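You operate a simulated robot arm through the tools that you are given. There is no shell and no other tool. Be economical: measure what you need, move in short steps, check, and stop when the job is done.

The job below is to be done with a simulated two-armed robot. You get a single attempt, and the scene is never put back.

TASK
Dry the two boards from the drip tray in the white cabinet.
Fine: drying drawer pushed in, fan dial on till the lamp is green, then off; leave them in the drawer. Where these are worked on the way, their far stop is far enough and under half their travel is too little: drying drawer.

Only the result counts: the job must be done as asked and must still hold three seconds after the hand-in. Knocking over, shifting, dropping, spilling or breaking anything else fails it.

THE ROBOT
Two 7-joint arms with fingered hands on one trunk, on a base that drives. Base frame: it is fixed to the floor where the robot stands at the start and does not move with it; the origin is under the middle of the robot, x ahead of it, y to its left, z up. Lengths are in mm, angles in degrees, forces in N, time in s.
The left shoulder is at the start at [63, 187, 1181], the right one opposite. With the tool pointing down near the work surface each hand reaches from about 100 to 760 mm from the robot's upright axis, wherever it stands, measured 20 degrees to its own side. Places, roughly: drying drawer [600, 0, 800]; fan dial [700, -100, 900]; mesh of the drying drawer [700, 100, 800]; white cabinet [800, 100, 800]. Payload 3.6 kg a hand.
The TCP of each hand is the grasp point between the finger pads, 26 mm short of the fingertips. In the tool frame z runs along the fingers and y along their closing line. Largest opening 88 mm; the body of the gripper starts 30 mm behind the TCP. The gripper is a hand of 3 fingers: y runs from the thumb to the fingers, the wrist lies at [-17, -98, -164] in the tool frame, and closing takes about 1.5 s.
Orientation is that of the tool frame in the base frame, as [roll, pitch, yaw] about the fixed x, y, z axes, in that order (R = Rz(yaw) Ry(pitch) Rx(roll)). With the fingers straight down and the wrist toward the robot, the tool's x, y and z point along [0, 1, 0], [1, 0, 0] and [0, 0, -1] of the base frame.

THE INTERFACE
- The arms move only by the tool jog_arm. It takes "left_increments", "right_increments" or both (then of equal length, played together; a hand with none holds still); each is one flat list of numbers, 6 for each row, row after row: the turn, a rotation vector about the tool's x, y, z in units of 6 degrees (1.0 is 6 degrees), then the shift along the tool's x, y, z in units of 20 mm (1.0 is 20 mm). In form: [wx, wy, wz, x, y, z, wx, wy, wz, x, y, z, ...]. A call has 1 to 12 rows; each row shifts and turns the commanded pose from where the row before left it, along the tool's axes as they then stand. "left_fingers" and "right_fingers" are, for a hand that has rows, the finger opening in mm, from 0 to 88, set as the call begins (left out, the last holds). A call with a number of a shift or a turn outside -1 to 1 is refused whole. Each row takes 0.2 s and may step no farther than 50 mm and 8.6 degrees from the row before; otherwise, or with a gripper value out of range, the whole call is refused. A pose out of reach is approached as far as the arm can. The call stops where the force on the tool passes 80 N (or 10 N more than at its start, if that is more) or the arm is blocked; 0.2 s more then pass. Each finger travels about 153 mm/s and halts on what it meets, pressing with about 22 N; the grip force reading is that of the motor and also rises with nothing between the fingers. The clock runs only during rows and for 0.2 s after the last one: add rows that do not move to give the fingers time. It gives the time, the measured TCP pose, the force on the tool (base axes), the opening and the grip force at its end, in the units of the frame above (readings bear some noise), with the torque about the TCP (base axes, N m) and any sound that the robot's microphone picked up, and new pictures: "pictures" is both (left out), scene, wrist or none (wrist: the cameras of the hands that moved).
- Cameras (640 x 400 px; columns grow to the right, rows downward): "scene" is now at [244.2, 18.2, 1112.9]; the picture's right is [0.19, -0.98, 0.00], its down [-0.14, -0.03, -0.99] and it looks along [0.97, 0.19, -0.14] (base axes); focal length 214 px, centre (320, 200). "left" rides on the left gripper at [-56, -80, -102] in its tool frame; the picture's right is [-0.73, -0.32, 0.60], its down [0.62, -0.67, 0.41] and it looks along [0.27, 0.67, 0.69] (tool axes); focal length 247 px, centre (320, 200). "right" rides on the right gripper at [56, -80, -102] in its tool frame; the picture's right is [-0.73, 0.32, -0.60], its down [-0.62, -0.67, 0.41] and it looks along [-0.27, 0.68, 0.69] (tool axes); focal length 247 px, centre (320, 200).
- lift_body(by): slides the trunk up (or, below 0, down) by that many mm; the arms and the scene camera ride with it, the base frame stays. It gives what a move gives, with no picture.
- roll_base(legs): drives the robot by 1 to 6 legs, each [ahead, left, turn to the left] in mm, mm and degrees, along the robot's own axes; the way and the turn of a leg run together, so that a leg with both is an arc; at most 1500 mm and 180 degrees a leg. The arms and the cameras ride along, it lands a little off, and it stops where it bumps. It gives what a move gives, and a new picture of the scene camera.
- move_fingers(fingers, thumb_bend, thumb_turn, hand): sets how far each is bent, from 0 (flat) to 100 (curled in); at 30 the hand is open as for a grip, at 70 the pads meet at the TCP. One left out holds its place. A second passes; each finger stops where it meets its share of the squeeze, and holds until it gets a number again. A gripper value or a shape takes the hand back. It gives what a move gives, with no picture; readings hold the bend of each and the force on the fingers (four entries, about 0 where the hand has none), thumb and palm. thumb_turn goes from beside the hand (0) to across from the fingers (100), as for a grip.
- preshape(shape, hand): the hand has 3 fingers and takes this shape, open, in about a second: jaw (thumb against the fingers, like two jaws); tri (thumb and two fingers); tip (a fingertip pinch); poke (one finger out to press); point (the index stretched); flat (the hand flat); cup (the hand cupped); fist (a fist). The gripper value then closes the fingers along that shape, each until it touches; the sizes above hold for jaw. It gives what a move gives, with no picture.
- head_to(pan, tilt): turns the head with the scene camera to pan (to the left, within 60 degrees either way) and tilt (down, from -29 to 69), counted from straight ahead of the robot. It gives what a move gives, and a new picture of the scene camera.
- point_at(camera, pixels): there is no depth. For up to 12 entries [column, row, z] of the newest picture of that camera ("zoom" is the newest enlarged one), the place [x, y] in the base frame at which the ray of that pixel passes the height z, good to about 3 mm. It takes no simulated time.
- inspect(camera, box): a new picture of the part [left, top, right, bottom] of that camera's present view, enlarged. It takes no simulated time.
- finish_job(): hands the job in; it is judged then, once.

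Go step by step. Measure first, check grasps and placings, and put right what went wrong. The budget is 80 turns and 260 pictures, counting those below and the enlarged ones. Unless the task says otherwise, let go and move clear before handing in, and close with one line.

The tools are called after "Call:" as a command line: name --argument value ..., lists and objects as JSON in quotes. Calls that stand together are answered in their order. jog_arm: Moves the arms, as the interface text tells. Its arguments: {"type":"object","properties":{"left_increments":{"type":"array"},"left_fingers":{"type":"number"},"right_increments":{"type":"array"},"right_fingers":{"type":"number"},"pictures":{"type":"string","enum":["both","scene","wrist","none"]}},"required":[]} The other tools are called the same way: lift_body (by) slides the trunk up or down; preshape (shape, hand) gives the hand a shape; move_fingers (fingers, thumb_bend, thumb_turn, hand) moves the fingers one by one; roll_base (legs) drives the base; head_to (pan, tilt) turns the head that bears the scene camera; point_at (camera, pixels) gives the place at which the rays of pixels pass given heights; inspect (camera, box) takes an enlarged picture of a part of a camera's view; finish_job () hands the job in.

At the start:

```text
t: 0.0
left_ee_pos: [485.0, 302.8, 1241.9]
left_tcp_rot: [-180.0, 0.0, 90.0]
left_wrist_force: [0.4, -0.3, -0.4]
left_moment: [-0.01, -0.03, 0.0]
left_grip_width: 87.7
left_grip_force: 0.0
left_shape: jaw
left_bend: [30.0, 30.0, 98.0]
left_finger forces: [0.1, 0.0, 0.0, 0.1, 0.1, 0.0]
right_ee_pos: [414.7, -145.5, 1228.7]
right_tcp_rot: [180.0, 0.1, 89.9]
right_wrist_force: [-0.3, 0.0, 0.0]
right_moment: [0.0, -0.02, 0.04]
right_grip_width: 87.7
right_grip_force: 0.1
right_shape: jaw
right_bend: [30.0, 30.0, 98.0]
right_finger forces: [0.0, 0.1, 0.0, 0.0, 0.0, 0.1]
trunk travel left (down, up): [-325.0, 432.0]
robot x, y, heading: [-1.3, -4.4, -0.2]
head pan, tilt: [11.1, 8.1]
```

scene: 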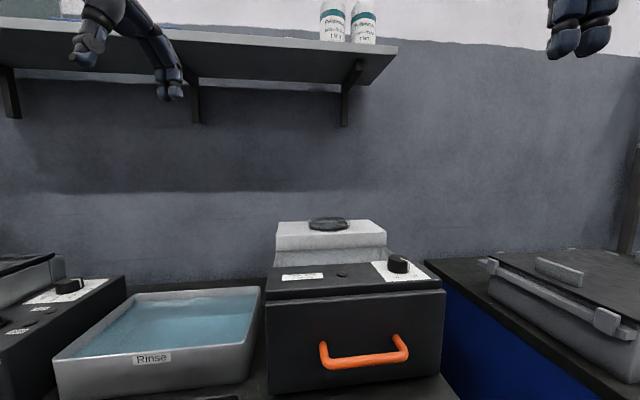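
right: 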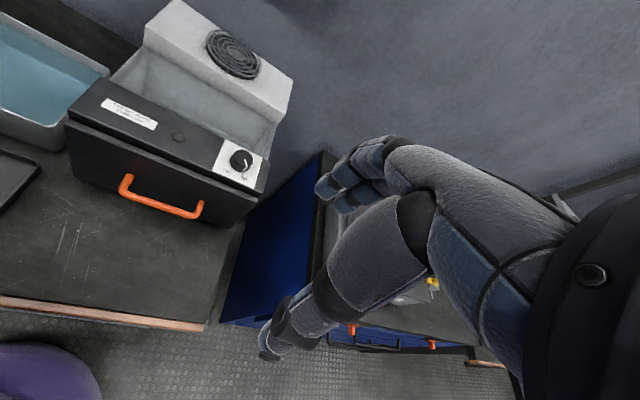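
left: 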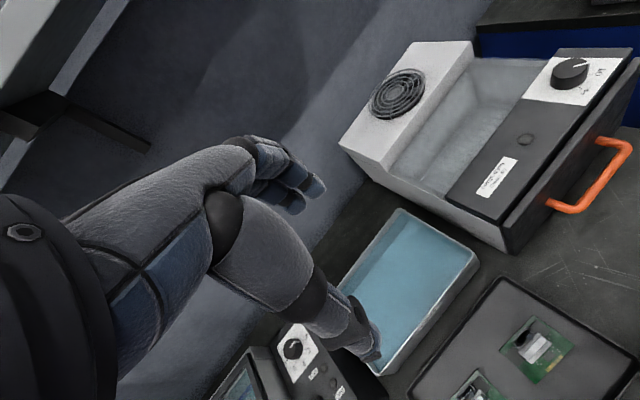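

The cabinet with the orange handle is ahead and the drip tray with two green boards shows at the lower right of the left picture. I'll tilt the head down to measure everything.

Call:
head_to --pan 10 --tilt 42

Call:
inspect --camera "left" --box '[340, 20, 640, 400]'

```text
t: 1.0
left_ee_pos: [484.2, 303.2, 1242.0]
left_tcp_rot: [179.9, 0.0, 90.0]
left_wrist_force: [0.1, 0.3, 0.4]
left_moment: [0.02, -0.07, 0.0]
left_grip_width: 87.6
left_grip_force: 0.1
left_shape: jaw
left_bend: [30.0, 30.0, 98.0]
left_finger forces: [0.1, 0.1, 0.0, 0.1, 0.0, 0.0]
right_ee_pos: [413.7, -145.5, 1228.6]
right_tcp_rot: [-179.9, 0.0, 90.0]
right_wrist_force: [0.4, -0.1, 1.0]
right_moment: [0.0, 0.02, 0.02]
right_grip_width: 87.6
right_grip_force: 0.0
right_shape: jaw
right_bend: [30.0, 30.0, 98.0]
right_finger forces: [0.0, 0.1, 0.1, 0.0, 0.1, 0.0]
trunk travel left (down, up): [-325.0, 432.0]
robot x, y, heading: [-1.6, 0.7, 0.0]
head pan, tilt: [10.0, 42.0]
```

scene: 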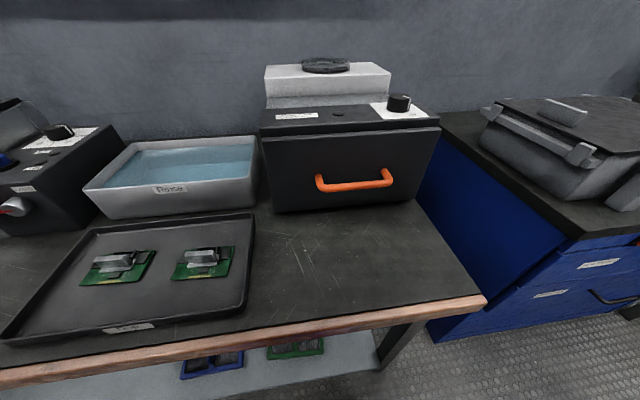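

```text
1.05 times, centred on (490, 210) of left (not enlarged: the box is as wide or as high as the picture)
```

zoom: 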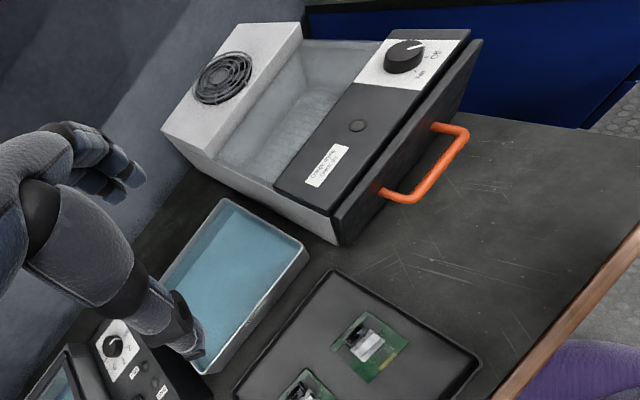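

The boards lie in the tray at about (118,267) and (204,263); the drawer face with its handle is around (350,165). I'll enlarge these and get rays from two cameras to fix heights.

Call:
inspect --camera "scene" --box '[60, 210, 280, 347]'

Call:
inspect --camera "scene" --box '[250, 50, 450, 220]'

Call:
inspect --camera "left" --box '[440, 270, 640, 400]'

Call:
point_at --camera "scene" --pixels '[[254, 213, 760], [254, 213, 800], [486, 297, 760], [486, 297, 800], [320, 181, 800], [320, 181, 850], [320, 181, 900], [278, 211, 760], [278, 211, 800]]'

Call:
point_at --camera "left" --pixels '[[498, 276, 760], [498, 276, 800], [552, 204, 800], [552, 204, 850], [552, 204, 900], [509, 253, 760], [509, 253, 800]]'

```text
2.91 times, centred on (170, 278) of scene
```

zoom: 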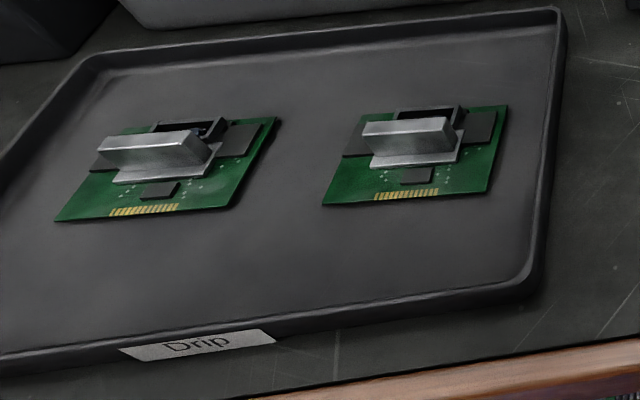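

```text
2.35 times, centred on (350, 135) of scene
```

zoom: 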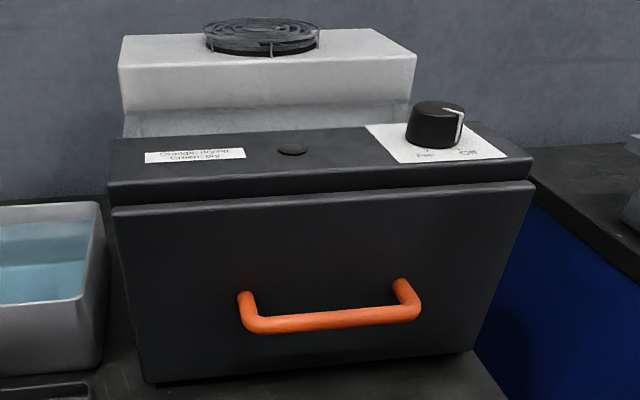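

```text
3.08 times, centred on (540, 335) of left
```

zoom: 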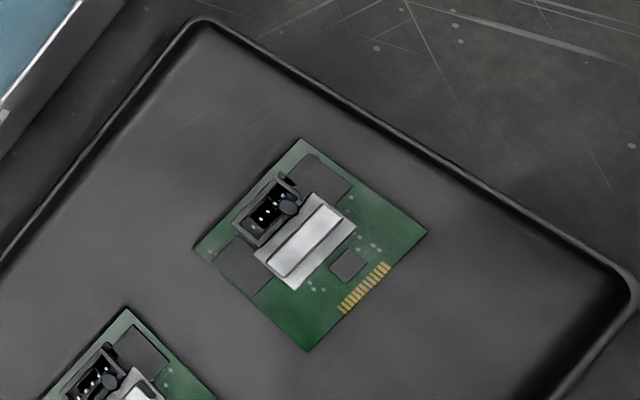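

```text
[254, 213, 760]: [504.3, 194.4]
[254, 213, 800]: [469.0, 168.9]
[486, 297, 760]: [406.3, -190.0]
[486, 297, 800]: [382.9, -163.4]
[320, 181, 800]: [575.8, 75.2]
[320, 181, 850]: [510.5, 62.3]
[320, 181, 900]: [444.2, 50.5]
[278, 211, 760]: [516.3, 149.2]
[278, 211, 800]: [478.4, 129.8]
```

```text
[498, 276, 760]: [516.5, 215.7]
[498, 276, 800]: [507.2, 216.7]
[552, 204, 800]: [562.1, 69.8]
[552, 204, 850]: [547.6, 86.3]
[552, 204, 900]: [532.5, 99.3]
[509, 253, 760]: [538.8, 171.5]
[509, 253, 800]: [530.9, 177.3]
```

Rays agree on a tabletop near z≈727. I'll take matched points: handle bar corners, dial top, drawer-face top corners, and board corners in both cameras.

Call:
point_at --camera "scene" --pixels '[[319, 188, 780], [319, 188, 820], [391, 183, 780], [391, 183, 820], [399, 99, 900], [399, 99, 940], [263, 137, 850], [263, 137, 900], [440, 129, 850], [440, 129, 900]]'

Call:
point_at --camera "left" --pixels '[[585, 210, 780], [585, 210, 820], [631, 148, 780], [631, 148, 820], [571, 67, 900], [571, 67, 940], [504, 224, 850], [504, 224, 900], [636, 62, 850], [636, 62, 900]]'

Call:
point_at --camera "scene" --pixels '[[235, 246, 730], [235, 246, 750], [188, 248, 730], [171, 280, 730], [227, 276, 730], [155, 250, 730], [79, 285, 730], [139, 281, 730], [222, 249, 750], [222, 249, 770], [186, 252, 750], [186, 252, 770]]'

Call:
point_at --camera "left" --pixels '[[534, 316, 730], [534, 316, 750], [575, 345, 730], [535, 384, 730], [499, 350, 730], [546, 340, 750], [546, 340, 770], [530, 360, 750], [530, 360, 770]]'

```text
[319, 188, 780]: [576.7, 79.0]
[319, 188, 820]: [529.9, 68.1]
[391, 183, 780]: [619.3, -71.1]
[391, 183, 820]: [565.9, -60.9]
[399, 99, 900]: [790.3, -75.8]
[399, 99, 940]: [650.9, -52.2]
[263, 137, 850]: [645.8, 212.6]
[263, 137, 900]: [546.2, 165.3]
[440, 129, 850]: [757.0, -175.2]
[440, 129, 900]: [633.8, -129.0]
```

```text
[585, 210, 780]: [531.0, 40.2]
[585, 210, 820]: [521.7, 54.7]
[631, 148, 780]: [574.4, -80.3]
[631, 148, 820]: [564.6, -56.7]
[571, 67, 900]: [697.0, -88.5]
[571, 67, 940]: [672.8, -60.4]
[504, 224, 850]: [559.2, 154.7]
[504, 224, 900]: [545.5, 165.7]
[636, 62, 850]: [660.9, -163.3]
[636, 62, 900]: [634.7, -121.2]
```

```text
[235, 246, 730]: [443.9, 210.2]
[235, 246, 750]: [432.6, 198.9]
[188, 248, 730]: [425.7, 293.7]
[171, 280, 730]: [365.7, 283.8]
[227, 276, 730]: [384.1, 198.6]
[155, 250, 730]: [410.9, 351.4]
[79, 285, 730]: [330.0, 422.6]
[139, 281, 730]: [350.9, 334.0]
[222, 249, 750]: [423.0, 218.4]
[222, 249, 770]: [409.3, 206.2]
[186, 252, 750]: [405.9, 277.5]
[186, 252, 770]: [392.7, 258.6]
```

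```text
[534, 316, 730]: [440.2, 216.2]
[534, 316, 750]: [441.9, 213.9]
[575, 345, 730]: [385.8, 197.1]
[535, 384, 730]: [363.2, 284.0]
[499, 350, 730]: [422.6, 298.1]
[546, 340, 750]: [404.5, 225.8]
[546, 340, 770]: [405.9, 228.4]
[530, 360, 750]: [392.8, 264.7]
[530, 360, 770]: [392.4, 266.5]
```

The cabinet is turned about 17°: the face's top corners are near (546,165,900) and (634,-125,900), with the handle bar centre around (541,0,825). I'll bring the right hand above it, partly closed.

Call:
jog_arm --right_increments '[0, 0, 0, 0.56, 0.37, 0.95, 0, 0, 0, 0.56, 0.37, 0.95, 0, 0, 0, 0.56, 0.37, 0.95, 0, 0, 0, 0.56, 0.37, 0.95, 0, 0, 0, 0.56, 0.37, 0.95, 0, 0, 0, 0.56, 0.37, 0.95, 0, 0, 0, 0.56, 0.37, 0.95, 0, 0, 0, 0.56, 0.37, 0.95, 0, 0, 0, 0.56, 0.37, 0.95, 0, 0, 0, 0.56, 0.37, 0.95, 0, 0, 0, 0.56, 0.37, 0.95, 0, 0, 0, 0.56, 0.37, 0.95]' --right_fingers 52 --pictures "none"

Call:
jog_arm --right_increments '[0, 0, -0.95, 0, 0, 0, 0, 0, -0.95, 0, 0, 0, 0, 0, -0.95, 0, 0, 0, -1, 0, 0, 0, 0, 0, -1, 0, 0, 0, 0, 0, -1, 0, 0, 0, 0, 0, -1, 0, 0, 0, 0, 0, -1, 0, 0, 0, 0, 0]' --pictures "both"

```text
t: 3.6
left_ee_pos: [484.4, 301.6, 1240.8]
left_tcp_rot: [179.9, 0.0, 90.0]
left_wrist_force: [0.5, 0.4, -0.1]
left_moment: [0.03, 0.03, -0.01]
left_grip_width: 87.4
left_grip_force: 0.0
left_shape: jaw
left_bend: [30.0, 30.0, 98.0]
left_finger forces: [0.0, 0.1, 0.0, 0.1, 0.0, 0.1]
right_ee_pos: [503.2, -11.2, 999.4]
right_tcp_rot: [-180.0, 0.0, 90.0]
right_wrist_force: [0.4, -0.5, 0.2]
right_moment: [0.0, 0.0, 0.0]
right_grip_width: 52.5
right_grip_force: 0.1
right_shape: jaw
right_bend: [39.0, 63.0, 100.0]
right_finger forces: [0.0, 0.1, 0.0, 0.0, 0.0, 0.0]
trunk travel left (down, up): [-325.0, 432.0]
robot x, y, heading: [0.5, 3.2, 0.0]
head pan, tilt: [10.0, 42.0]
```

```text
t: 5.4
left_ee_pos: [484.0, 305.2, 1241.7]
left_tcp_rot: [180.0, 0.2, 90.1]
left_wrist_force: [0.4, -0.1, -0.3]
left_moment: [-0.03, -0.02, 0.01]
left_grip_width: 87.5
left_grip_force: 0.1
left_shape: jaw
left_bend: [30.0, 30.0, 98.0]
left_finger forces: [0.1, 0.1, 0.1, 0.0, 0.0, 0.0]
right_ee_pos: [496.8, -1.0, 999.1]
right_tcp_rot: [151.3, -0.3, 107.9]
right_wrist_force: [0.1, 0.9, 0.1]
right_moment: [-0.03, -0.01, -0.01]
right_grip_width: 52.2
right_grip_force: 0.2
right_shape: jaw
right_bend: [39.0, 63.0, 100.0]
right_finger forces: [0.1, 0.0, 0.1, 0.1, 0.0, 0.1]
right hand out of reach, approached as far as the arm can: row 8
trunk travel left (down, up): [-325.0, 432.0]
robot x, y, heading: [1.7, 2.6, -0.2]
head pan, tilt: [10.0, 42.0]
```

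scene: 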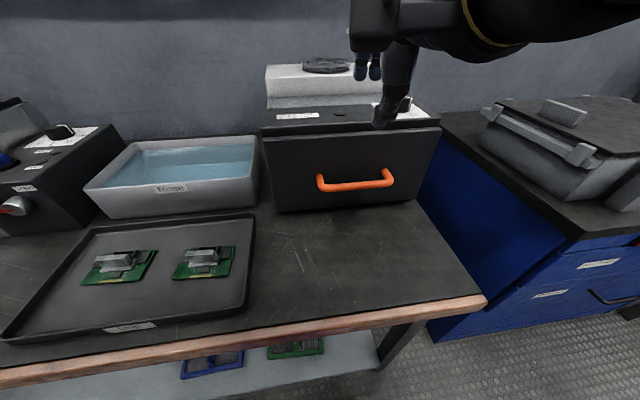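
right: 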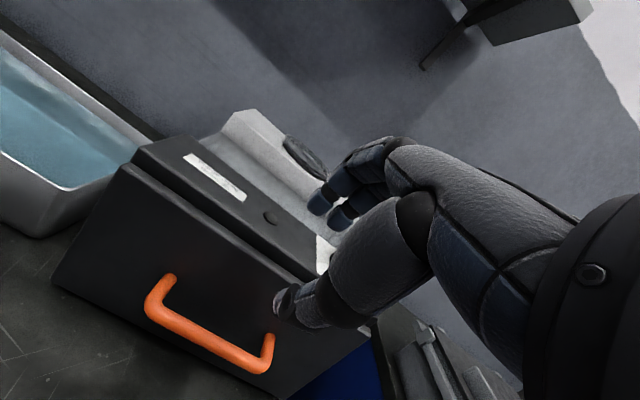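

The hand is tilted; one row was slightly short. I'll triangulate the handle with the right camera: bar corners at (152,313) and (262,367).

Call:
point_at --camera "right" --pixels '[[153, 316, 800], [153, 316, 840], [262, 367, 800], [262, 367, 840], [130, 170, 900], [365, 335, 900]]'

Call:
point_at --camera "scene" --pixels '[[321, 188, 800], [321, 188, 840], [391, 183, 800], [391, 183, 840]]'

Call:
inspect --camera "right" --box '[50, 100, 400, 400]'

```text
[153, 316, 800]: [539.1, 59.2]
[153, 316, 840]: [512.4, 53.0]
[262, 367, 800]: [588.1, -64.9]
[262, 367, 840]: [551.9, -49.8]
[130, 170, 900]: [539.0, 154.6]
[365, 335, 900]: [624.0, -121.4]
```

```text
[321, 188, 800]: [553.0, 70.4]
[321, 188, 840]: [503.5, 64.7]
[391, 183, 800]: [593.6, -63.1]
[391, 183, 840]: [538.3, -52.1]
```

```text
1.33 times, centred on (225, 250) of right
```

zoom: 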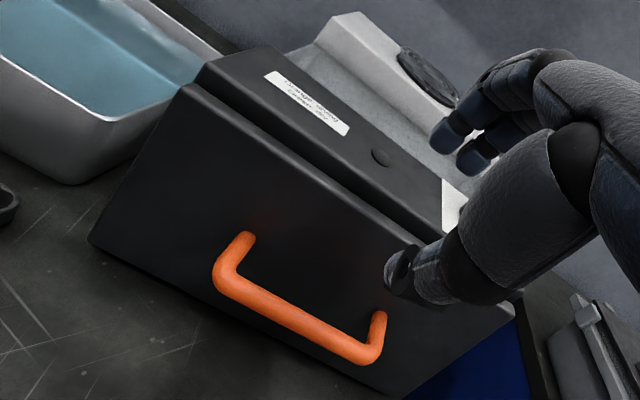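

Handle bar centre refines to about (548,0,818). I move to the pre-grasp pose 80 mm back along the fingers.

Call:
jog_arm --right_increments '[0, 0, 0, -0.12, -0.37, 0.85, 0, 0, 0, -0.12, -0.37, 0.85, 0, 0, 0, -0.12, -0.37, 0.85, 0, 0, 0, -0.12, -0.37, 0.85, 0, 0, 0, -0.12, -0.37, 0.85, 0, 0, 0, -0.12, -0.37, 0.85, 0, 0, 0, 0, 0, 0]' --pictures "both"

```text
t: 7.0
left_ee_pos: [483.8, 302.7, 1241.9]
left_tcp_rot: [-180.0, 0.1, 90.1]
left_wrist_force: [-0.4, 0.2, -0.7]
left_moment: [-0.01, 0.05, -0.01]
left_grip_width: 87.6
left_grip_force: 0.1
left_shape: jaw
left_bend: [30.0, 30.0, 98.0]
left_finger forces: [0.0, 0.0, 0.0, 0.1, 0.0, 0.1]
right_ee_pos: [504.4, 24.4, 912.7]
right_tcp_rot: [150.1, 0.2, 106.8]
right_wrist_force: [-0.1, 0.3, -0.5]
right_moment: [0.01, -0.01, 0.0]
right_grip_width: 52.2
right_grip_force: 0.1
right_shape: jaw
right_bend: [39.0, 63.0, 100.0]
right_finger forces: [0.1, 0.0, 0.1, 0.0, 0.0, 0.0]
right hand out of reach, approached as far as the arm can: row 3, 4, 5, 6
trunk travel left (down, up): [-325.0, 432.0]
robot x, y, heading: [1.7, 0.6, 0.2]
head pan, tilt: [10.0, 42.0]
```

scene: 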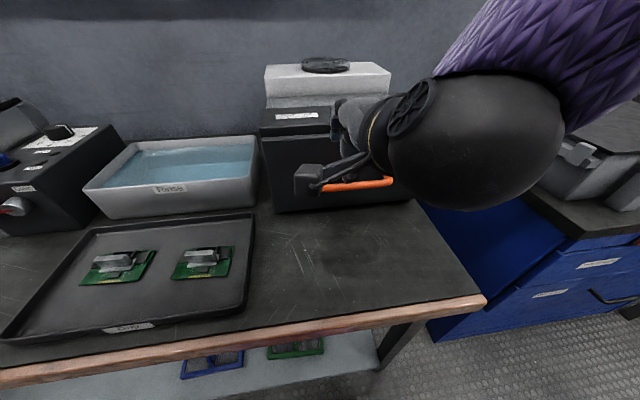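
right: 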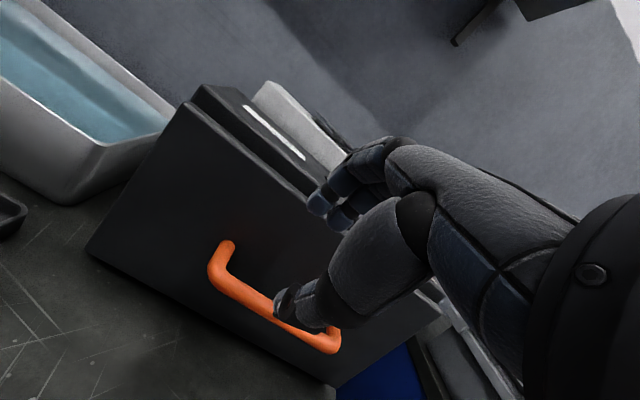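

The right hand runs out of reach with its twisted wrist. I'll retract it up and turn the base 17° left so that the robot faces the cabinet squarely.

Call:
jog_arm --right_increments '[0, 0, 0, 0, 0, -1, 0, 0, 0, 0, 0, -1, 0, 0, 0, 0, 0, -1, 0, 0, 0, 0, 0, -1, 0, 0, 0, 0, 0, -1, 0, 0, 0, 0, 0, -1, 0, 0, 1, 0, 0, 0, 0, 0, 1, 0, 0, 0, 0, 0, 1, 0, 0, 0]' --pictures "none"

Call:
roll_base --legs '[[0, 0, 17]]'

```text
t: 9.0
left_ee_pos: [484.6, 304.1, 1241.3]
left_tcp_rot: [-179.9, -0.1, 90.0]
left_wrist_force: [1.2, -0.1, 0.1]
left_moment: [0.03, 0.0, -0.03]
left_grip_width: 87.6
left_grip_force: 0.0
left_shape: jaw
left_bend: [30.0, 30.0, 98.0]
left_finger forces: [0.0, 0.0, 0.0, 0.0, 0.0, 0.0]
right_ee_pos: [447.9, 4.6, 1016.1]
right_tcp_rot: [151.2, -8.9, 91.1]
right_wrist_force: [0.3, 0.4, 0.5]
right_moment: [-0.01, 0.01, 0.0]
right_grip_width: 52.6
right_grip_force: 0.1
right_shape: jaw
right_bend: [39.0, 63.0, 100.0]
right_finger forces: [0.1, 0.0, 0.1, 0.1, 0.0, 0.1]
trunk travel left (down, up): [-325.0, 432.0]
robot x, y, heading: [-1.2, -2.0, 0.0]
head pan, tilt: [10.0, 42.0]
```

```text
t: 10.4
left_ee_pos: [372.1, 433.6, 1241.8]
left_tcp_rot: [179.9, 0.0, 107.3]
left_wrist_force: [-0.7, -0.2, 0.7]
left_moment: [-0.01, -0.05, -0.05]
left_grip_width: 87.8
left_grip_force: 0.0
left_shape: jaw
left_bend: [30.0, 30.0, 98.0]
left_finger forces: [0.0, 0.0, 0.1, 0.0, 0.0, 0.0]
right_ee_pos: [425.0, 138.2, 1016.2]
right_tcp_rot: [151.2, -8.8, 108.7]
right_wrist_force: [-0.8, 0.5, -0.2]
right_moment: [-0.02, 0.01, 0.02]
right_grip_width: 52.3
right_grip_force: 0.0
right_shape: jaw
right_bend: [39.0, 63.0, 100.0]
right_finger forces: [0.0, 0.0, 0.1, 0.0, 0.1, 0.1]
trunk travel left (down, up): [-325.0, 432.0]
robot x, y, heading: [-1.8, 5.2, 17.2]
head pan, tilt: [10.0, 42.0]
```

scene: 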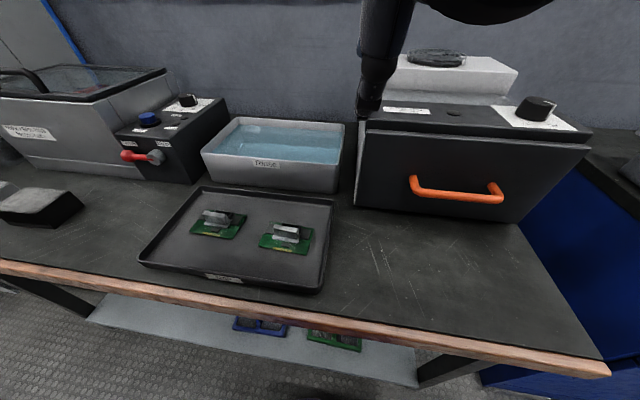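

The base now faces the cabinet. I level the right hand and move it to the pre-grasp pose before the handle.

Call:
jog_arm --right_increments '[0, -0.64, -0.35, 0, 0, 0, 0, -0.64, -0.35, 0, 0, 0, 0, 0, 0, -0.94, -0.17, 0.72, 0, 0, 0, -0.94, -0.17, 0.72, 0, 0, 0, -0.94, -0.17, 0.72, 0, 0, 0, -0.94, -0.17, 0.72, 0, 0, 0, -0.94, -0.17, 0.72, 0, 0, 0, -0.94, -0.17, 0.72, 0, 0, 0, -0.94, -0.17, 0.72, 0, 0, 0, -0.94, -0.17, 0.72, 0, 0, 0, -0.94, -0.17, 0.72]' --pictures "both"

```text
t: 12.8
left_ee_pos: [373.1, 433.6, 1241.6]
left_tcp_rot: [179.9, -0.1, 107.2]
left_wrist_force: [0.5, 0.2, 1.3]
left_moment: [-0.01, -0.02, 0.01]
left_grip_width: 87.6
left_grip_force: 0.1
left_shape: jaw
left_bend: [30.0, 30.0, 98.0]
left_finger forces: [0.0, 0.1, 0.0, 0.0, 0.1, 0.0]
right_ee_pos: [485.5, 37.6, 931.2]
right_tcp_rot: [151.3, -0.1, 108.6]
right_wrist_force: [-0.1, -0.8, 0.8]
right_moment: [0.03, 0.02, 0.04]
right_grip_width: 52.1
right_grip_force: 0.2
right_shape: jaw
right_bend: [39.0, 63.0, 100.0]
right_finger forces: [0.1, 0.0, 0.0, 0.1, 0.1, 0.1]
right hand out of reach, approached as far as the arm can: row 9, 10, 11
trunk travel left (down, up): [-325.0, 432.0]
robot x, y, heading: [-2.6, -2.2, 17.1]
head pan, tilt: [10.0, 42.0]
```

scene: 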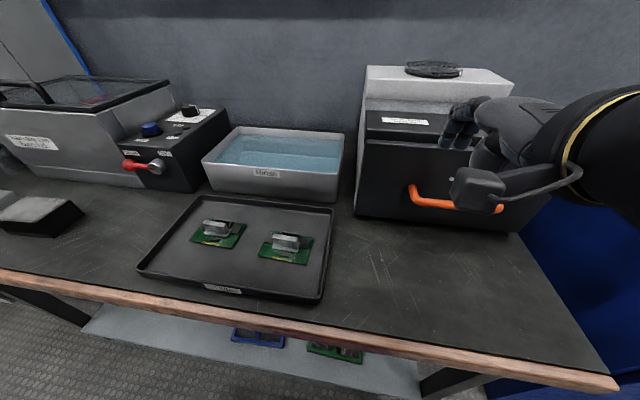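
right: 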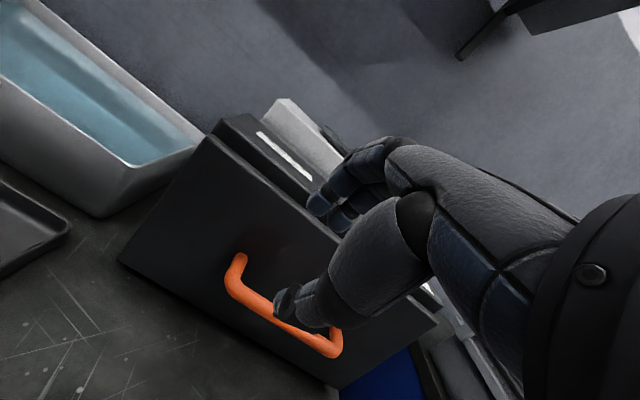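

Reach still gives out with the tilted wrist so close to the body. I'll back the base 130 mm and lower the trunk 100 mm to give the arm room.

Call:
roll_base --legs '[[-130, 0, 0]]'

Call:
lift_body --by -100

Call:
jog_arm --right_increments '[0, 0, 0, 0, 0, 0]' --pictures "both"

```text
t: 14.1
left_ee_pos: [244.4, 394.6, 1242.1]
left_tcp_rot: [-179.9, 0.0, 107.4]
left_wrist_force: [-0.5, -0.1, 0.1]
left_moment: [0.02, -0.03, 0.01]
left_grip_width: 87.9
left_grip_force: 0.1
left_shape: jaw
left_bend: [30.0, 30.0, 98.0]
left_finger forces: [0.0, 0.0, 0.1, 0.0, 0.1, 0.1]
right_ee_pos: [357.4, -2.1, 931.1]
right_tcp_rot: [151.2, -0.1, 108.7]
right_wrist_force: [0.3, -0.2, 0.5]
right_moment: [-0.02, 0.03, 0.01]
right_grip_width: 52.5
right_grip_force: 0.1
right_shape: jaw
right_bend: [39.0, 63.0, 100.0]
right_finger forces: [0.0, 0.1, 0.1, 0.0, 0.0, 0.0]
trunk travel left (down, up): [-325.0, 432.0]
robot x, y, heading: [-126.1, -38.4, 17.1]
head pan, tilt: [10.0, 42.0]
```

scene: 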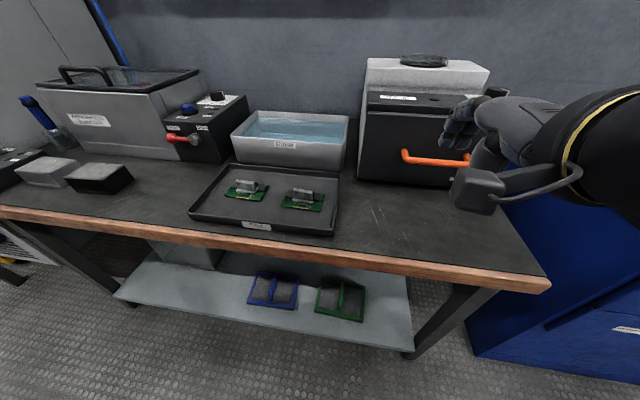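

```text
t: 15.4
left_ee_pos: [246.0, 395.3, 1143.1]
left_tcp_rot: [-180.0, 0.0, 107.4]
left_wrist_force: [0.5, 0.1, -0.1]
left_moment: [0.01, -0.03, 0.01]
left_grip_width: 87.7
left_grip_force: 0.0
left_shape: jaw
left_bend: [30.0, 30.0, 98.0]
left_finger forces: [0.0, 0.0, 0.1, 0.1, 0.0, 0.0]
right_ee_pos: [359.0, -2.0, 832.8]
right_tcp_rot: [151.3, -0.1, 108.6]
right_wrist_force: [0.8, 0.2, -0.2]
right_moment: [0.0, 0.0, 0.03]
right_grip_width: 52.3
right_grip_force: 0.1
right_shape: jaw
right_bend: [39.0, 63.0, 100.0]
right_finger forces: [0.0, 0.1, 0.0, 0.1, 0.0, 0.0]
trunk travel left (down, up): [-225.0, 532.0]
robot x, y, heading: [-128.7, -38.1, 17.4]
head pan, tilt: [10.0, 42.0]
```

```text
t: 15.8
left_ee_pos: [245.8, 393.9, 1141.7]
left_tcp_rot: [-180.0, 0.0, 107.4]
left_wrist_force: [0.0, -0.3, -0.2]
left_moment: [0.0, -0.03, 0.06]
left_grip_width: 87.7
left_grip_force: 0.0
left_shape: jaw
left_bend: [30.0, 30.0, 98.0]
left_finger forces: [0.1, 0.0, 0.1, 0.0, 0.1, 0.0]
right_ee_pos: [360.0, -1.3, 831.0]
right_tcp_rot: [151.4, -0.1, 108.7]
right_wrist_force: [-0.8, -0.2, 0.4]
right_moment: [-0.04, 0.05, 0.01]
right_grip_width: 52.2
right_grip_force: 0.0
right_shape: jaw
right_bend: [39.0, 63.0, 100.0]
right_finger forces: [0.1, 0.1, 0.0, 0.1, 0.0, 0.0]
trunk travel left (down, up): [-225.0, 532.0]
robot x, y, heading: [-125.7, -43.4, 17.4]
head pan, tilt: [10.0, 42.0]
```

scene: 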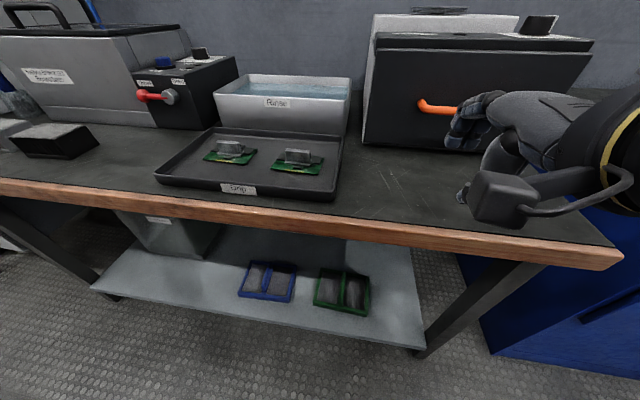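
right: 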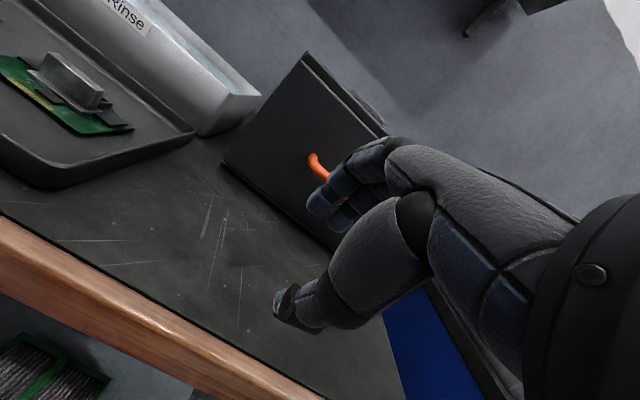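

Plenty of room now. I move up and forward to the pre-grasp pose (511,-12,888).

Call:
jog_arm --right_increments '[0, 0, 0, -0.37, 0.94, 0.11, 0, 0, 0, -0.37, 0.94, 0.11, 0, 0, 0, -0.37, 0.94, 0.11, 0, 0, 0, -0.37, 0.94, 0.11, 0, 0, 0, -0.37, 0.94, 0.11, 0, 0, 0, -0.37, 0.94, 0.11, 0, 0, 0, -0.37, 0.94, 0.11, 0, 0, 0, -0.37, 0.94, 0.11]' --pictures "both"

```text
t: 17.6
left_ee_pos: [245.0, 394.6, 1141.5]
left_tcp_rot: [-179.9, 0.0, 107.4]
left_wrist_force: [-0.2, -0.2, 0.0]
left_moment: [-0.02, 0.03, -0.02]
left_grip_width: 87.8
left_grip_force: 0.1
left_shape: jaw
left_bend: [30.0, 30.0, 98.0]
left_finger forces: [0.1, 0.0, 0.0, 0.0, 0.0, 0.1]
right_ee_pos: [510.2, -9.2, 891.0]
right_tcp_rot: [151.4, -0.1, 108.6]
right_wrist_force: [0.0, -0.2, 0.0]
right_moment: [0.05, -0.02, 0.02]
right_grip_width: 52.4
right_grip_force: 0.0
right_shape: jaw
right_bend: [39.0, 63.0, 100.0]
right_finger forces: [0.0, 0.1, 0.0, 0.1, 0.0, 0.1]
right hand out of reach, approached as far as the arm can: row 3, 6
trunk travel left (down, up): [-225.0, 532.0]
robot x, y, heading: [-128.5, -39.1, 17.4]
head pan, tilt: [10.0, 42.0]
```

scene: 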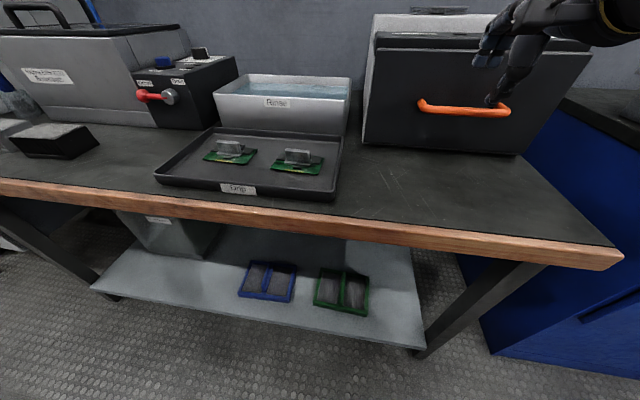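
right: 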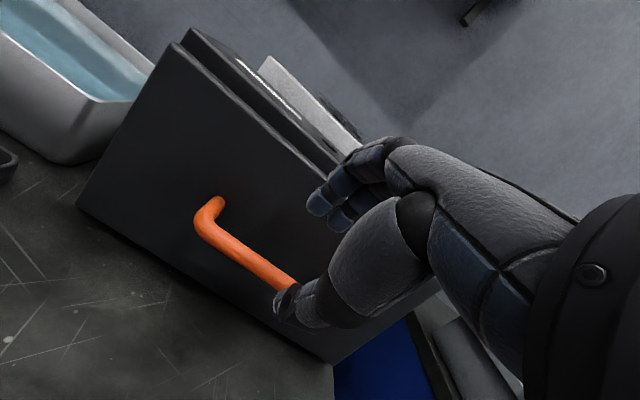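

Pre-grasp reached. I re-measure the handle with both cameras: scene (424,107), (507,112); right camera left corner (203,222).

Call:
point_at --camera "scene" --pixels '[[423, 106, 800], [423, 106, 830], [508, 111, 800], [508, 111, 830], [490, 112, 800], [490, 112, 830]]'

Call:
point_at --camera "right" --pixels '[[204, 224, 800], [204, 224, 830], [250, 262, 800], [250, 262, 830], [284, 285, 800], [284, 285, 830]]'

Call:
inspect --camera "scene" --box '[380, 0, 620, 150]'

```text
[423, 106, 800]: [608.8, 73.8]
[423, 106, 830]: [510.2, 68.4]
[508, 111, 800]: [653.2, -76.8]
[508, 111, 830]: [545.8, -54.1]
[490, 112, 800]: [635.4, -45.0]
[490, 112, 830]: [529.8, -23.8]
```

```text
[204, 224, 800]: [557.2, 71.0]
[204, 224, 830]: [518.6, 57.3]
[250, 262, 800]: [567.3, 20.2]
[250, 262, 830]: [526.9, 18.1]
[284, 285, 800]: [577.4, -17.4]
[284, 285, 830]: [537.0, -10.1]
```

```text
2.67 times, centred on (500, 75) of scene
```

zoom: 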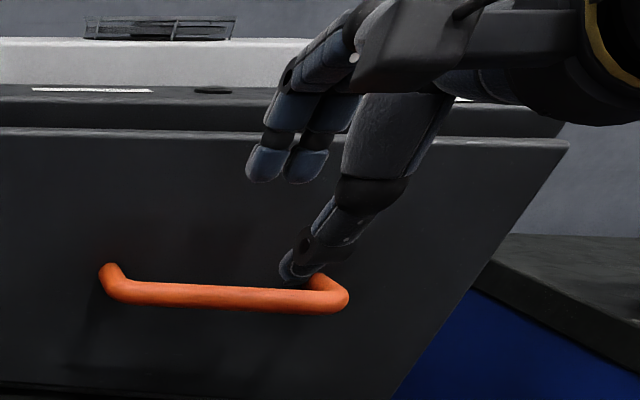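

The bar centre triangulates to about (542,3,826), 75 mm straight along the fingers. I advance and close.

Call:
jog_arm --right_increments '[0, 0, 0, 0, -0.03, 0.95, 0, 0, 0, 0, -0.03, 0.95, 0, 0, 0, 0, -0.03, 0.95, 0, 0, 0, 0, -0.03, 0.95]' --right_fingers 50 --pictures "both"

```text
t: 18.6
left_ee_pos: [246.2, 394.6, 1142.3]
left_tcp_rot: [180.0, 0.1, 107.4]
left_wrist_force: [0.6, 0.3, 0.3]
left_moment: [0.01, 0.01, 0.03]
left_grip_width: 87.8
left_grip_force: 0.1
left_shape: jaw
left_bend: [30.0, 30.0, 98.0]
left_finger forces: [0.1, 0.1, 0.1, 0.0, 0.0, 0.1]
right_ee_pos: [509.7, -8.2, 889.1]
right_tcp_rot: [151.3, -0.1, 108.6]
right_wrist_force: [-0.3, 0.8, 0.8]
right_moment: [0.01, -0.01, 0.02]
right_grip_width: 50.6
right_grip_force: 0.0
right_shape: jaw
right_bend: [40.0, 64.0, 100.0]
right_finger forces: [0.0, 0.0, 0.0, 0.0, 0.0, 0.0]
right hand out of reach, approached as far as the arm can: row 1, 2, 3, 4
trunk travel left (down, up): [-225.0, 532.0]
robot x, y, heading: [-126.3, -38.6, 17.5]
head pan, tilt: [10.0, 42.0]
```

scene: 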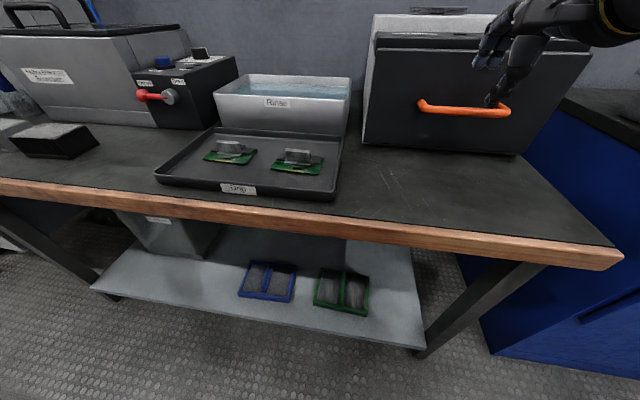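
right: 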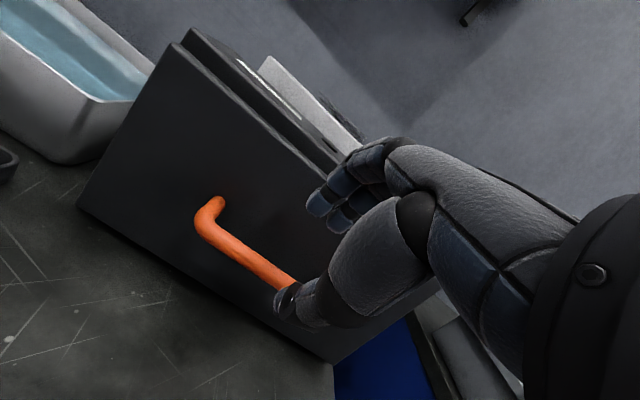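

The tilted wrist is limited at this relative height. I'll raise the hand 120 mm relative to the trunk and lower the trunk by 120 mm.

Call:
jog_arm --right_increments '[0, 0, 0, 0, 0.48, -0.88, 0, 0, 0, 0, 0.48, -0.88, 0, 0, 0, 0, 0.48, -0.88, 0, 0, 0, 0, 0.48, -0.88, 0, 0, 0, 0, 0.48, -0.88, 0, 0, 0, 0, 0.48, -0.88]' --pictures "none"

Call:
lift_body --by -120

Call:
jog_arm --right_increments '[0, 0, 0, 0, 0, 0.5, 0, 0, 0, 0, 0, 0.5]' --right_fingers 50 --pictures "both"

```text
t: 20.0
left_ee_pos: [245.6, 394.5, 1140.6]
left_tcp_rot: [-180.0, 0.0, 107.3]
left_wrist_force: [-0.1, 0.5, -0.1]
left_moment: [0.0, 0.0, 0.01]
left_grip_width: 87.5
left_grip_force: 0.0
left_shape: jaw
left_bend: [30.0, 30.0, 98.0]
left_finger forces: [0.1, 0.1, 0.0, 0.0, 0.1, 0.0]
right_ee_pos: [509.8, -9.7, 1013.5]
right_tcp_rot: [151.4, -0.2, 108.7]
right_wrist_force: [0.0, 0.3, 0.1]
right_moment: [0.03, -0.01, 0.03]
right_grip_width: 50.1
right_grip_force: 0.1
right_shape: jaw
right_bend: [40.0, 64.0, 100.0]
right_finger forces: [0.0, 0.0, 0.0, 0.0, 0.0, 0.0]
trunk travel left (down, up): [-225.0, 532.0]
robot x, y, heading: [-125.8, -40.1, 17.4]
head pan, tilt: [10.0, 42.0]
```

```text
t: 21.5
left_ee_pos: [246.4, 394.4, 1022.4]
left_tcp_rot: [-180.0, 0.1, 107.4]
left_wrist_force: [-0.5, 0.2, 0.8]
left_moment: [0.01, 0.0, 0.01]
left_grip_width: 87.8
left_grip_force: 0.1
left_shape: jaw
left_bend: [30.0, 30.0, 98.0]
left_finger forces: [0.0, 0.0, 0.1, 0.0, 0.2, 0.0]
right_ee_pos: [508.9, -8.9, 892.8]
right_tcp_rot: [151.2, 0.0, 108.7]
right_wrist_force: [0.2, -0.8, -0.5]
right_moment: [-0.04, 0.0, -0.03]
right_grip_width: 50.5
right_grip_force: 0.1
right_shape: jaw
right_bend: [40.0, 64.0, 100.0]
right_finger forces: [0.0, 0.1, 0.1, 0.0, 0.1, 0.0]
trunk travel left (down, up): [-105.0, 652.0]
robot x, y, heading: [-124.2, -41.9, 17.5]
head pan, tilt: [10.0, 42.0]
```

```text
t: 22.1
left_ee_pos: [246.2, 395.2, 1020.1]
left_tcp_rot: [-179.9, 0.0, 107.3]
left_wrist_force: [0.3, 0.0, -0.7]
left_moment: [0.01, -0.04, 0.02]
left_grip_width: 88.0
left_grip_force: 0.0
left_shape: jaw
left_bend: [30.0, 30.0, 98.0]
left_finger forces: [0.1, 0.1, 0.1, 0.1, 0.0, 0.0]
right_ee_pos: [521.0, -5.5, 874.4]
right_tcp_rot: [151.3, -0.1, 108.5]
right_wrist_force: [-0.2, -0.4, -0.4]
right_moment: [-0.01, -0.01, 0.0]
right_grip_width: 50.4
right_grip_force: 0.0
right_shape: jaw
right_bend: [40.0, 64.0, 100.0]
right_finger forces: [0.0, 0.1, 0.0, 0.0, 0.0, 0.1]
trunk travel left (down, up): [-105.0, 652.0]
robot x, y, heading: [-127.9, -38.7, 17.2]
head pan, tilt: [10.0, 42.0]
```

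scene: 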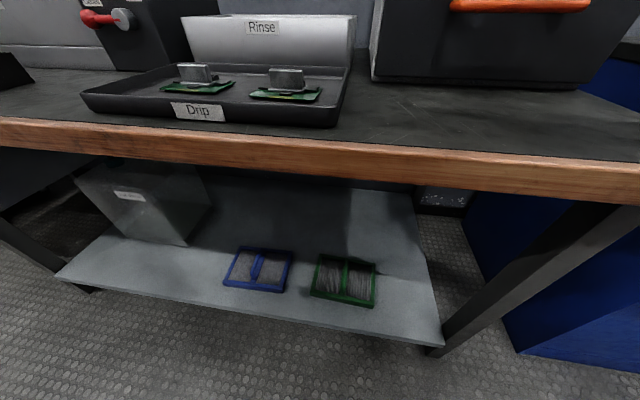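
right: 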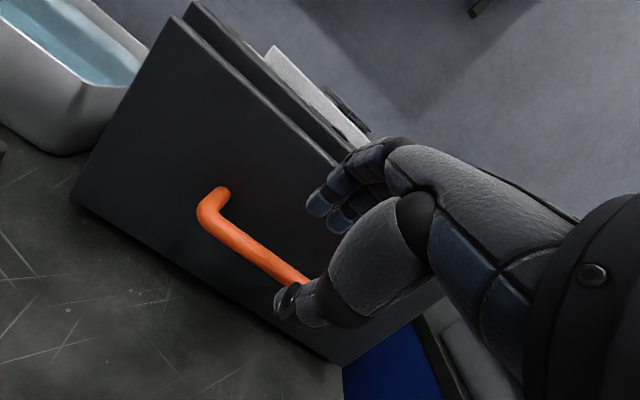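

Works now. I advance the remaining 55 mm, with the head raised to see.

Call:
jog_arm --right_increments '[0, 0, 0, 0, 0, 0.92, 0, 0, 0, 0, 0, 0.92, 0, 0, 0, 0, 0, 0.92]' --right_fingers 50 --pictures "wrist"

Call:
head_to --pan -5 --tilt 12

```text
t: 22.9
left_ee_pos: [243.6, 394.9, 1022.3]
left_tcp_rot: [179.9, 0.0, 107.3]
left_wrist_force: [-0.3, 0.1, -1.1]
left_moment: [-0.02, 0.0, -0.03]
left_grip_width: 87.5
left_grip_force: 0.1
left_shape: jaw
left_bend: [30.0, 30.0, 98.0]
left_finger forces: [0.0, 0.0, 0.0, 0.0, 0.0, 0.0]
right_ee_pos: [542.8, 4.5, 828.6]
right_tcp_rot: [151.0, -0.2, 108.9]
right_wrist_force: [-17.0, -7.0, 4.4]
right_moment: [0.19, -0.64, -0.16]
right_grip_width: 46.9
right_grip_force: 0.1
right_shape: jaw
right_bend: [43.0, 64.0, 100.0]
right_finger forces: [3.8, 14.6, 0.0, 0.0, 0.1, 0.1]
trunk travel left (down, up): [-105.0, 652.0]
robot x, y, heading: [-124.2, -40.1, 17.4]
head pan, tilt: [10.0, 42.0]
```

right: 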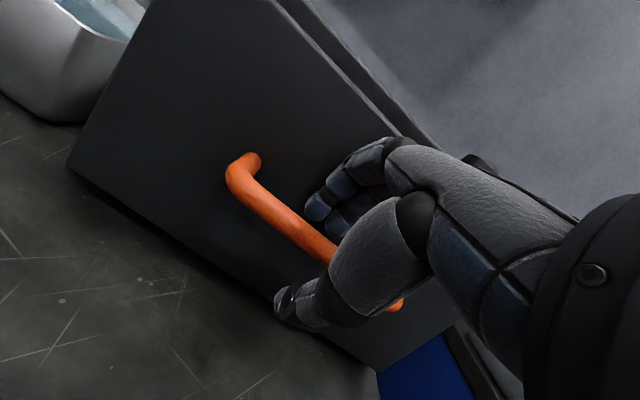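

```text
t: 23.8
left_ee_pos: [242.7, 393.4, 1022.4]
left_tcp_rot: [180.0, 0.0, 107.5]
left_wrist_force: [1.1, 0.1, -0.1]
left_moment: [0.0, 0.0, -0.02]
left_grip_width: 87.6
left_grip_force: 0.1
left_shape: jaw
left_bend: [30.0, 30.0, 98.0]
left_finger forces: [0.2, 0.1, 0.0, 0.0, 0.0, 0.0]
right_ee_pos: [544.3, 2.5, 827.9]
right_tcp_rot: [151.2, 0.0, 108.7]
right_wrist_force: [-21.8, -5.0, 5.1]
right_moment: [0.19, -0.79, -0.02]
right_grip_width: 46.8
right_grip_force: 0.1
right_shape: jaw
right_bend: [43.0, 64.0, 100.0]
right_finger forces: [5.5, 16.7, 0.0, 0.0, 0.0, 0.0]
trunk travel left (down, up): [-105.0, 652.0]
robot x, y, heading: [-123.8, -37.2, 17.4]
head pan, tilt: [-5.0, 12.0]
```

scene: 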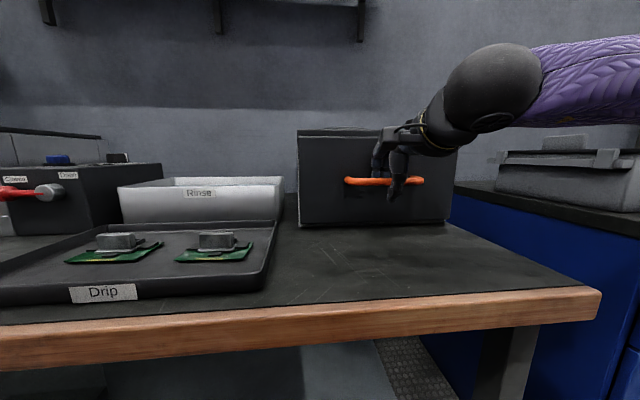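

The fingers lightly touch the face with the bar between thumb and fingers. I close the hand.

Call:
jog_arm --right_increments '[0, 0, 0, 0, 0, 0, 0, 0, 0, 0, 0, 0, 0, 0, 0, 0, 0, 0, 0, 0, 0, 0, 0, 0, 0, 0, 0, 0, 0, 0, 0, 0, 0, 0, 0, 0]' --right_fingers 0 --pictures "both"

```text
t: 25.2
left_ee_pos: [245.3, 394.8, 1021.6]
left_tcp_rot: [-180.0, 0.1, 107.4]
left_wrist_force: [-0.2, -0.8, 0.9]
left_moment: [-0.02, 0.0, -0.01]
left_grip_width: 87.5
left_grip_force: 0.0
left_shape: jaw
left_bend: [30.0, 30.0, 98.0]
left_finger forces: [0.0, 0.0, 0.1, 0.0, 0.0, 0.0]
right_ee_pos: [543.7, 1.7, 823.0]
right_tcp_rot: [151.9, -0.1, 108.6]
right_wrist_force: [-25.5, -11.5, -16.5]
right_moment: [-0.07, 0.17, 0.02]
right_grip_width: 0.0
right_grip_force: 22.1
right_shape: jaw
right_bend: [74.0, 41.0, 100.0]
right_finger forces: [6.3, 6.4, 0.0, 0.1, 43.0, 0.1]
trunk travel left (down, up): [-105.0, 652.0]
robot x, y, heading: [-123.8, -38.7, 17.5]
head pan, tilt: [-5.0, 12.0]
```

scene: 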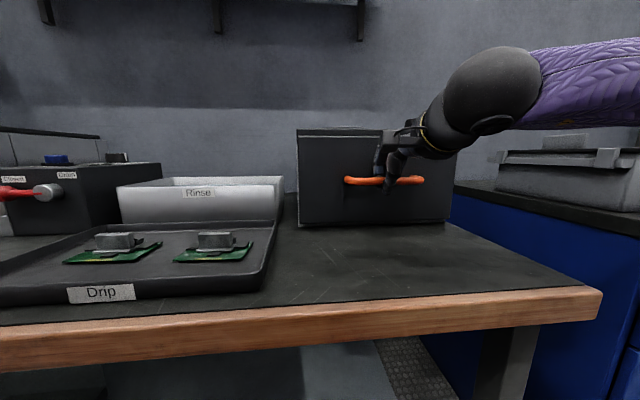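
right: 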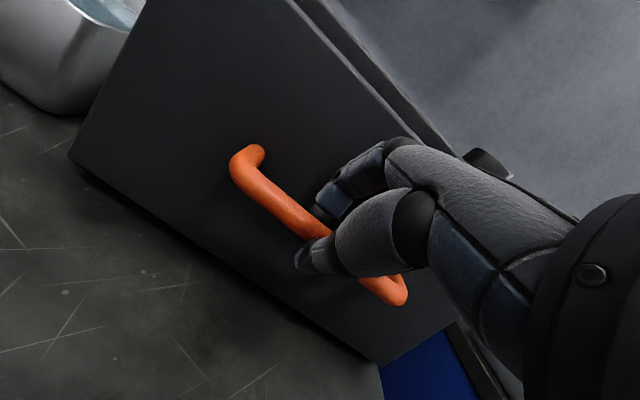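

The hand holds the bar (thumb 43 N, fingers 6 N each). I pull back along the cabinet's normal.

Call:
jog_arm --right_increments '[0, 0, 0, 0, -0.87, -0.48, 0, 0, 0, 0, -0.87, -0.48, 0, 0, 0, 0, -0.87, -0.48, 0, 0, 0, 0, -0.87, -0.48, 0, 0, 0, 0, -0.87, -0.48]' --pictures "both"

```text
t: 26.4
left_ee_pos: [249.5, 393.9, 1020.6]
left_tcp_rot: [-179.9, -0.1, 107.3]
left_wrist_force: [0.9, 0.1, 0.8]
left_moment: [-0.01, -0.02, 0.02]
left_grip_width: 87.8
left_grip_force: 0.1
left_shape: jaw
left_bend: [30.0, 30.0, 98.0]
left_finger forces: [0.1, 0.1, 0.0, 0.0, 0.0, 0.0]
right_ee_pos: [449.7, -28.4, 823.3]
right_tcp_rot: [152.1, 0.1, 108.6]
right_wrist_force: [0.5, -4.9, -28.3]
right_moment: [-0.07, 0.1, -0.03]
right_grip_width: 0.3
right_grip_force: 21.7
right_shape: jaw
right_bend: [64.0, 41.0, 100.0]
right_finger forces: [8.9, 9.4, 0.0, 0.0, 30.1, 0.0]
trunk travel left (down, up): [-105.0, 652.0]
robot x, y, heading: [-124.2, -39.8, 17.5]
head pan, tilt: [-5.0, 12.0]
```

scene: 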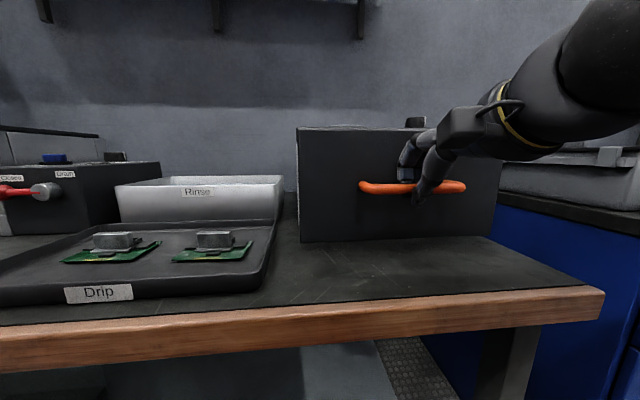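
right: 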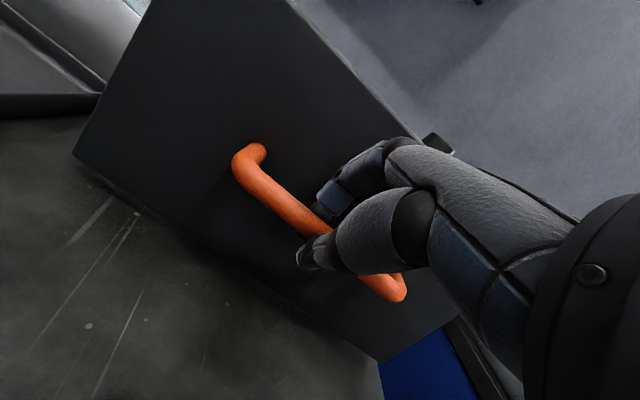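

The drawer slides with the hand. I keep pulling another 100 mm or so.

Call:
jog_arm --right_increments '[0, 0, 0, 0, -0.87, -0.48, 0, 0, 0, 0, -0.87, -0.48, 0, 0, 0, 0, -0.87, -0.48, 0, 0, 0, 0, -0.87, -0.48, 0, 0, 0, 0, -0.87, -0.48]' --pictures "scene"

```text
t: 27.6
left_ee_pos: [247.8, 391.4, 1021.7]
left_tcp_rot: [-179.8, -0.2, 107.3]
left_wrist_force: [-0.2, 1.1, 0.1]
left_moment: [0.0, -0.04, -0.03]
left_grip_width: 87.7
left_grip_force: 0.1
left_shape: jaw
left_bend: [30.0, 30.0, 98.0]
left_finger forces: [0.0, 0.1, 0.0, 0.0, 0.0, 0.0]
right_ee_pos: [433.2, -25.0, 819.4]
right_tcp_rot: [151.3, -0.1, 107.9]
right_wrist_force: [10.3, -27.7, -10.0]
right_moment: [0.03, 0.06, -0.3]
right_grip_width: 0.2
right_grip_force: 22.0
right_shape: jaw
right_bend: [63.0, 41.0, 100.0]
right_finger forces: [8.0, 12.7, 0.1, 0.0, 24.6, 0.0]
right hand out of reach, approached as far as the arm can: row 1, 2, 3, 4, 5
trunk travel left (down, up): [-105.0, 652.0]
robot x, y, heading: [-124.2, -40.8, 17.6]
head pan, tilt: [-5.0, 12.0]
```

scene: 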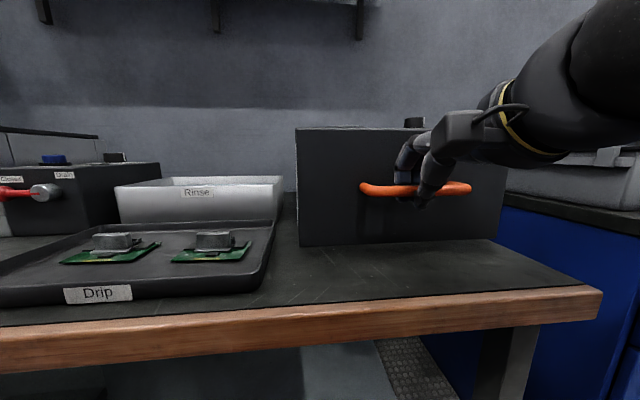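

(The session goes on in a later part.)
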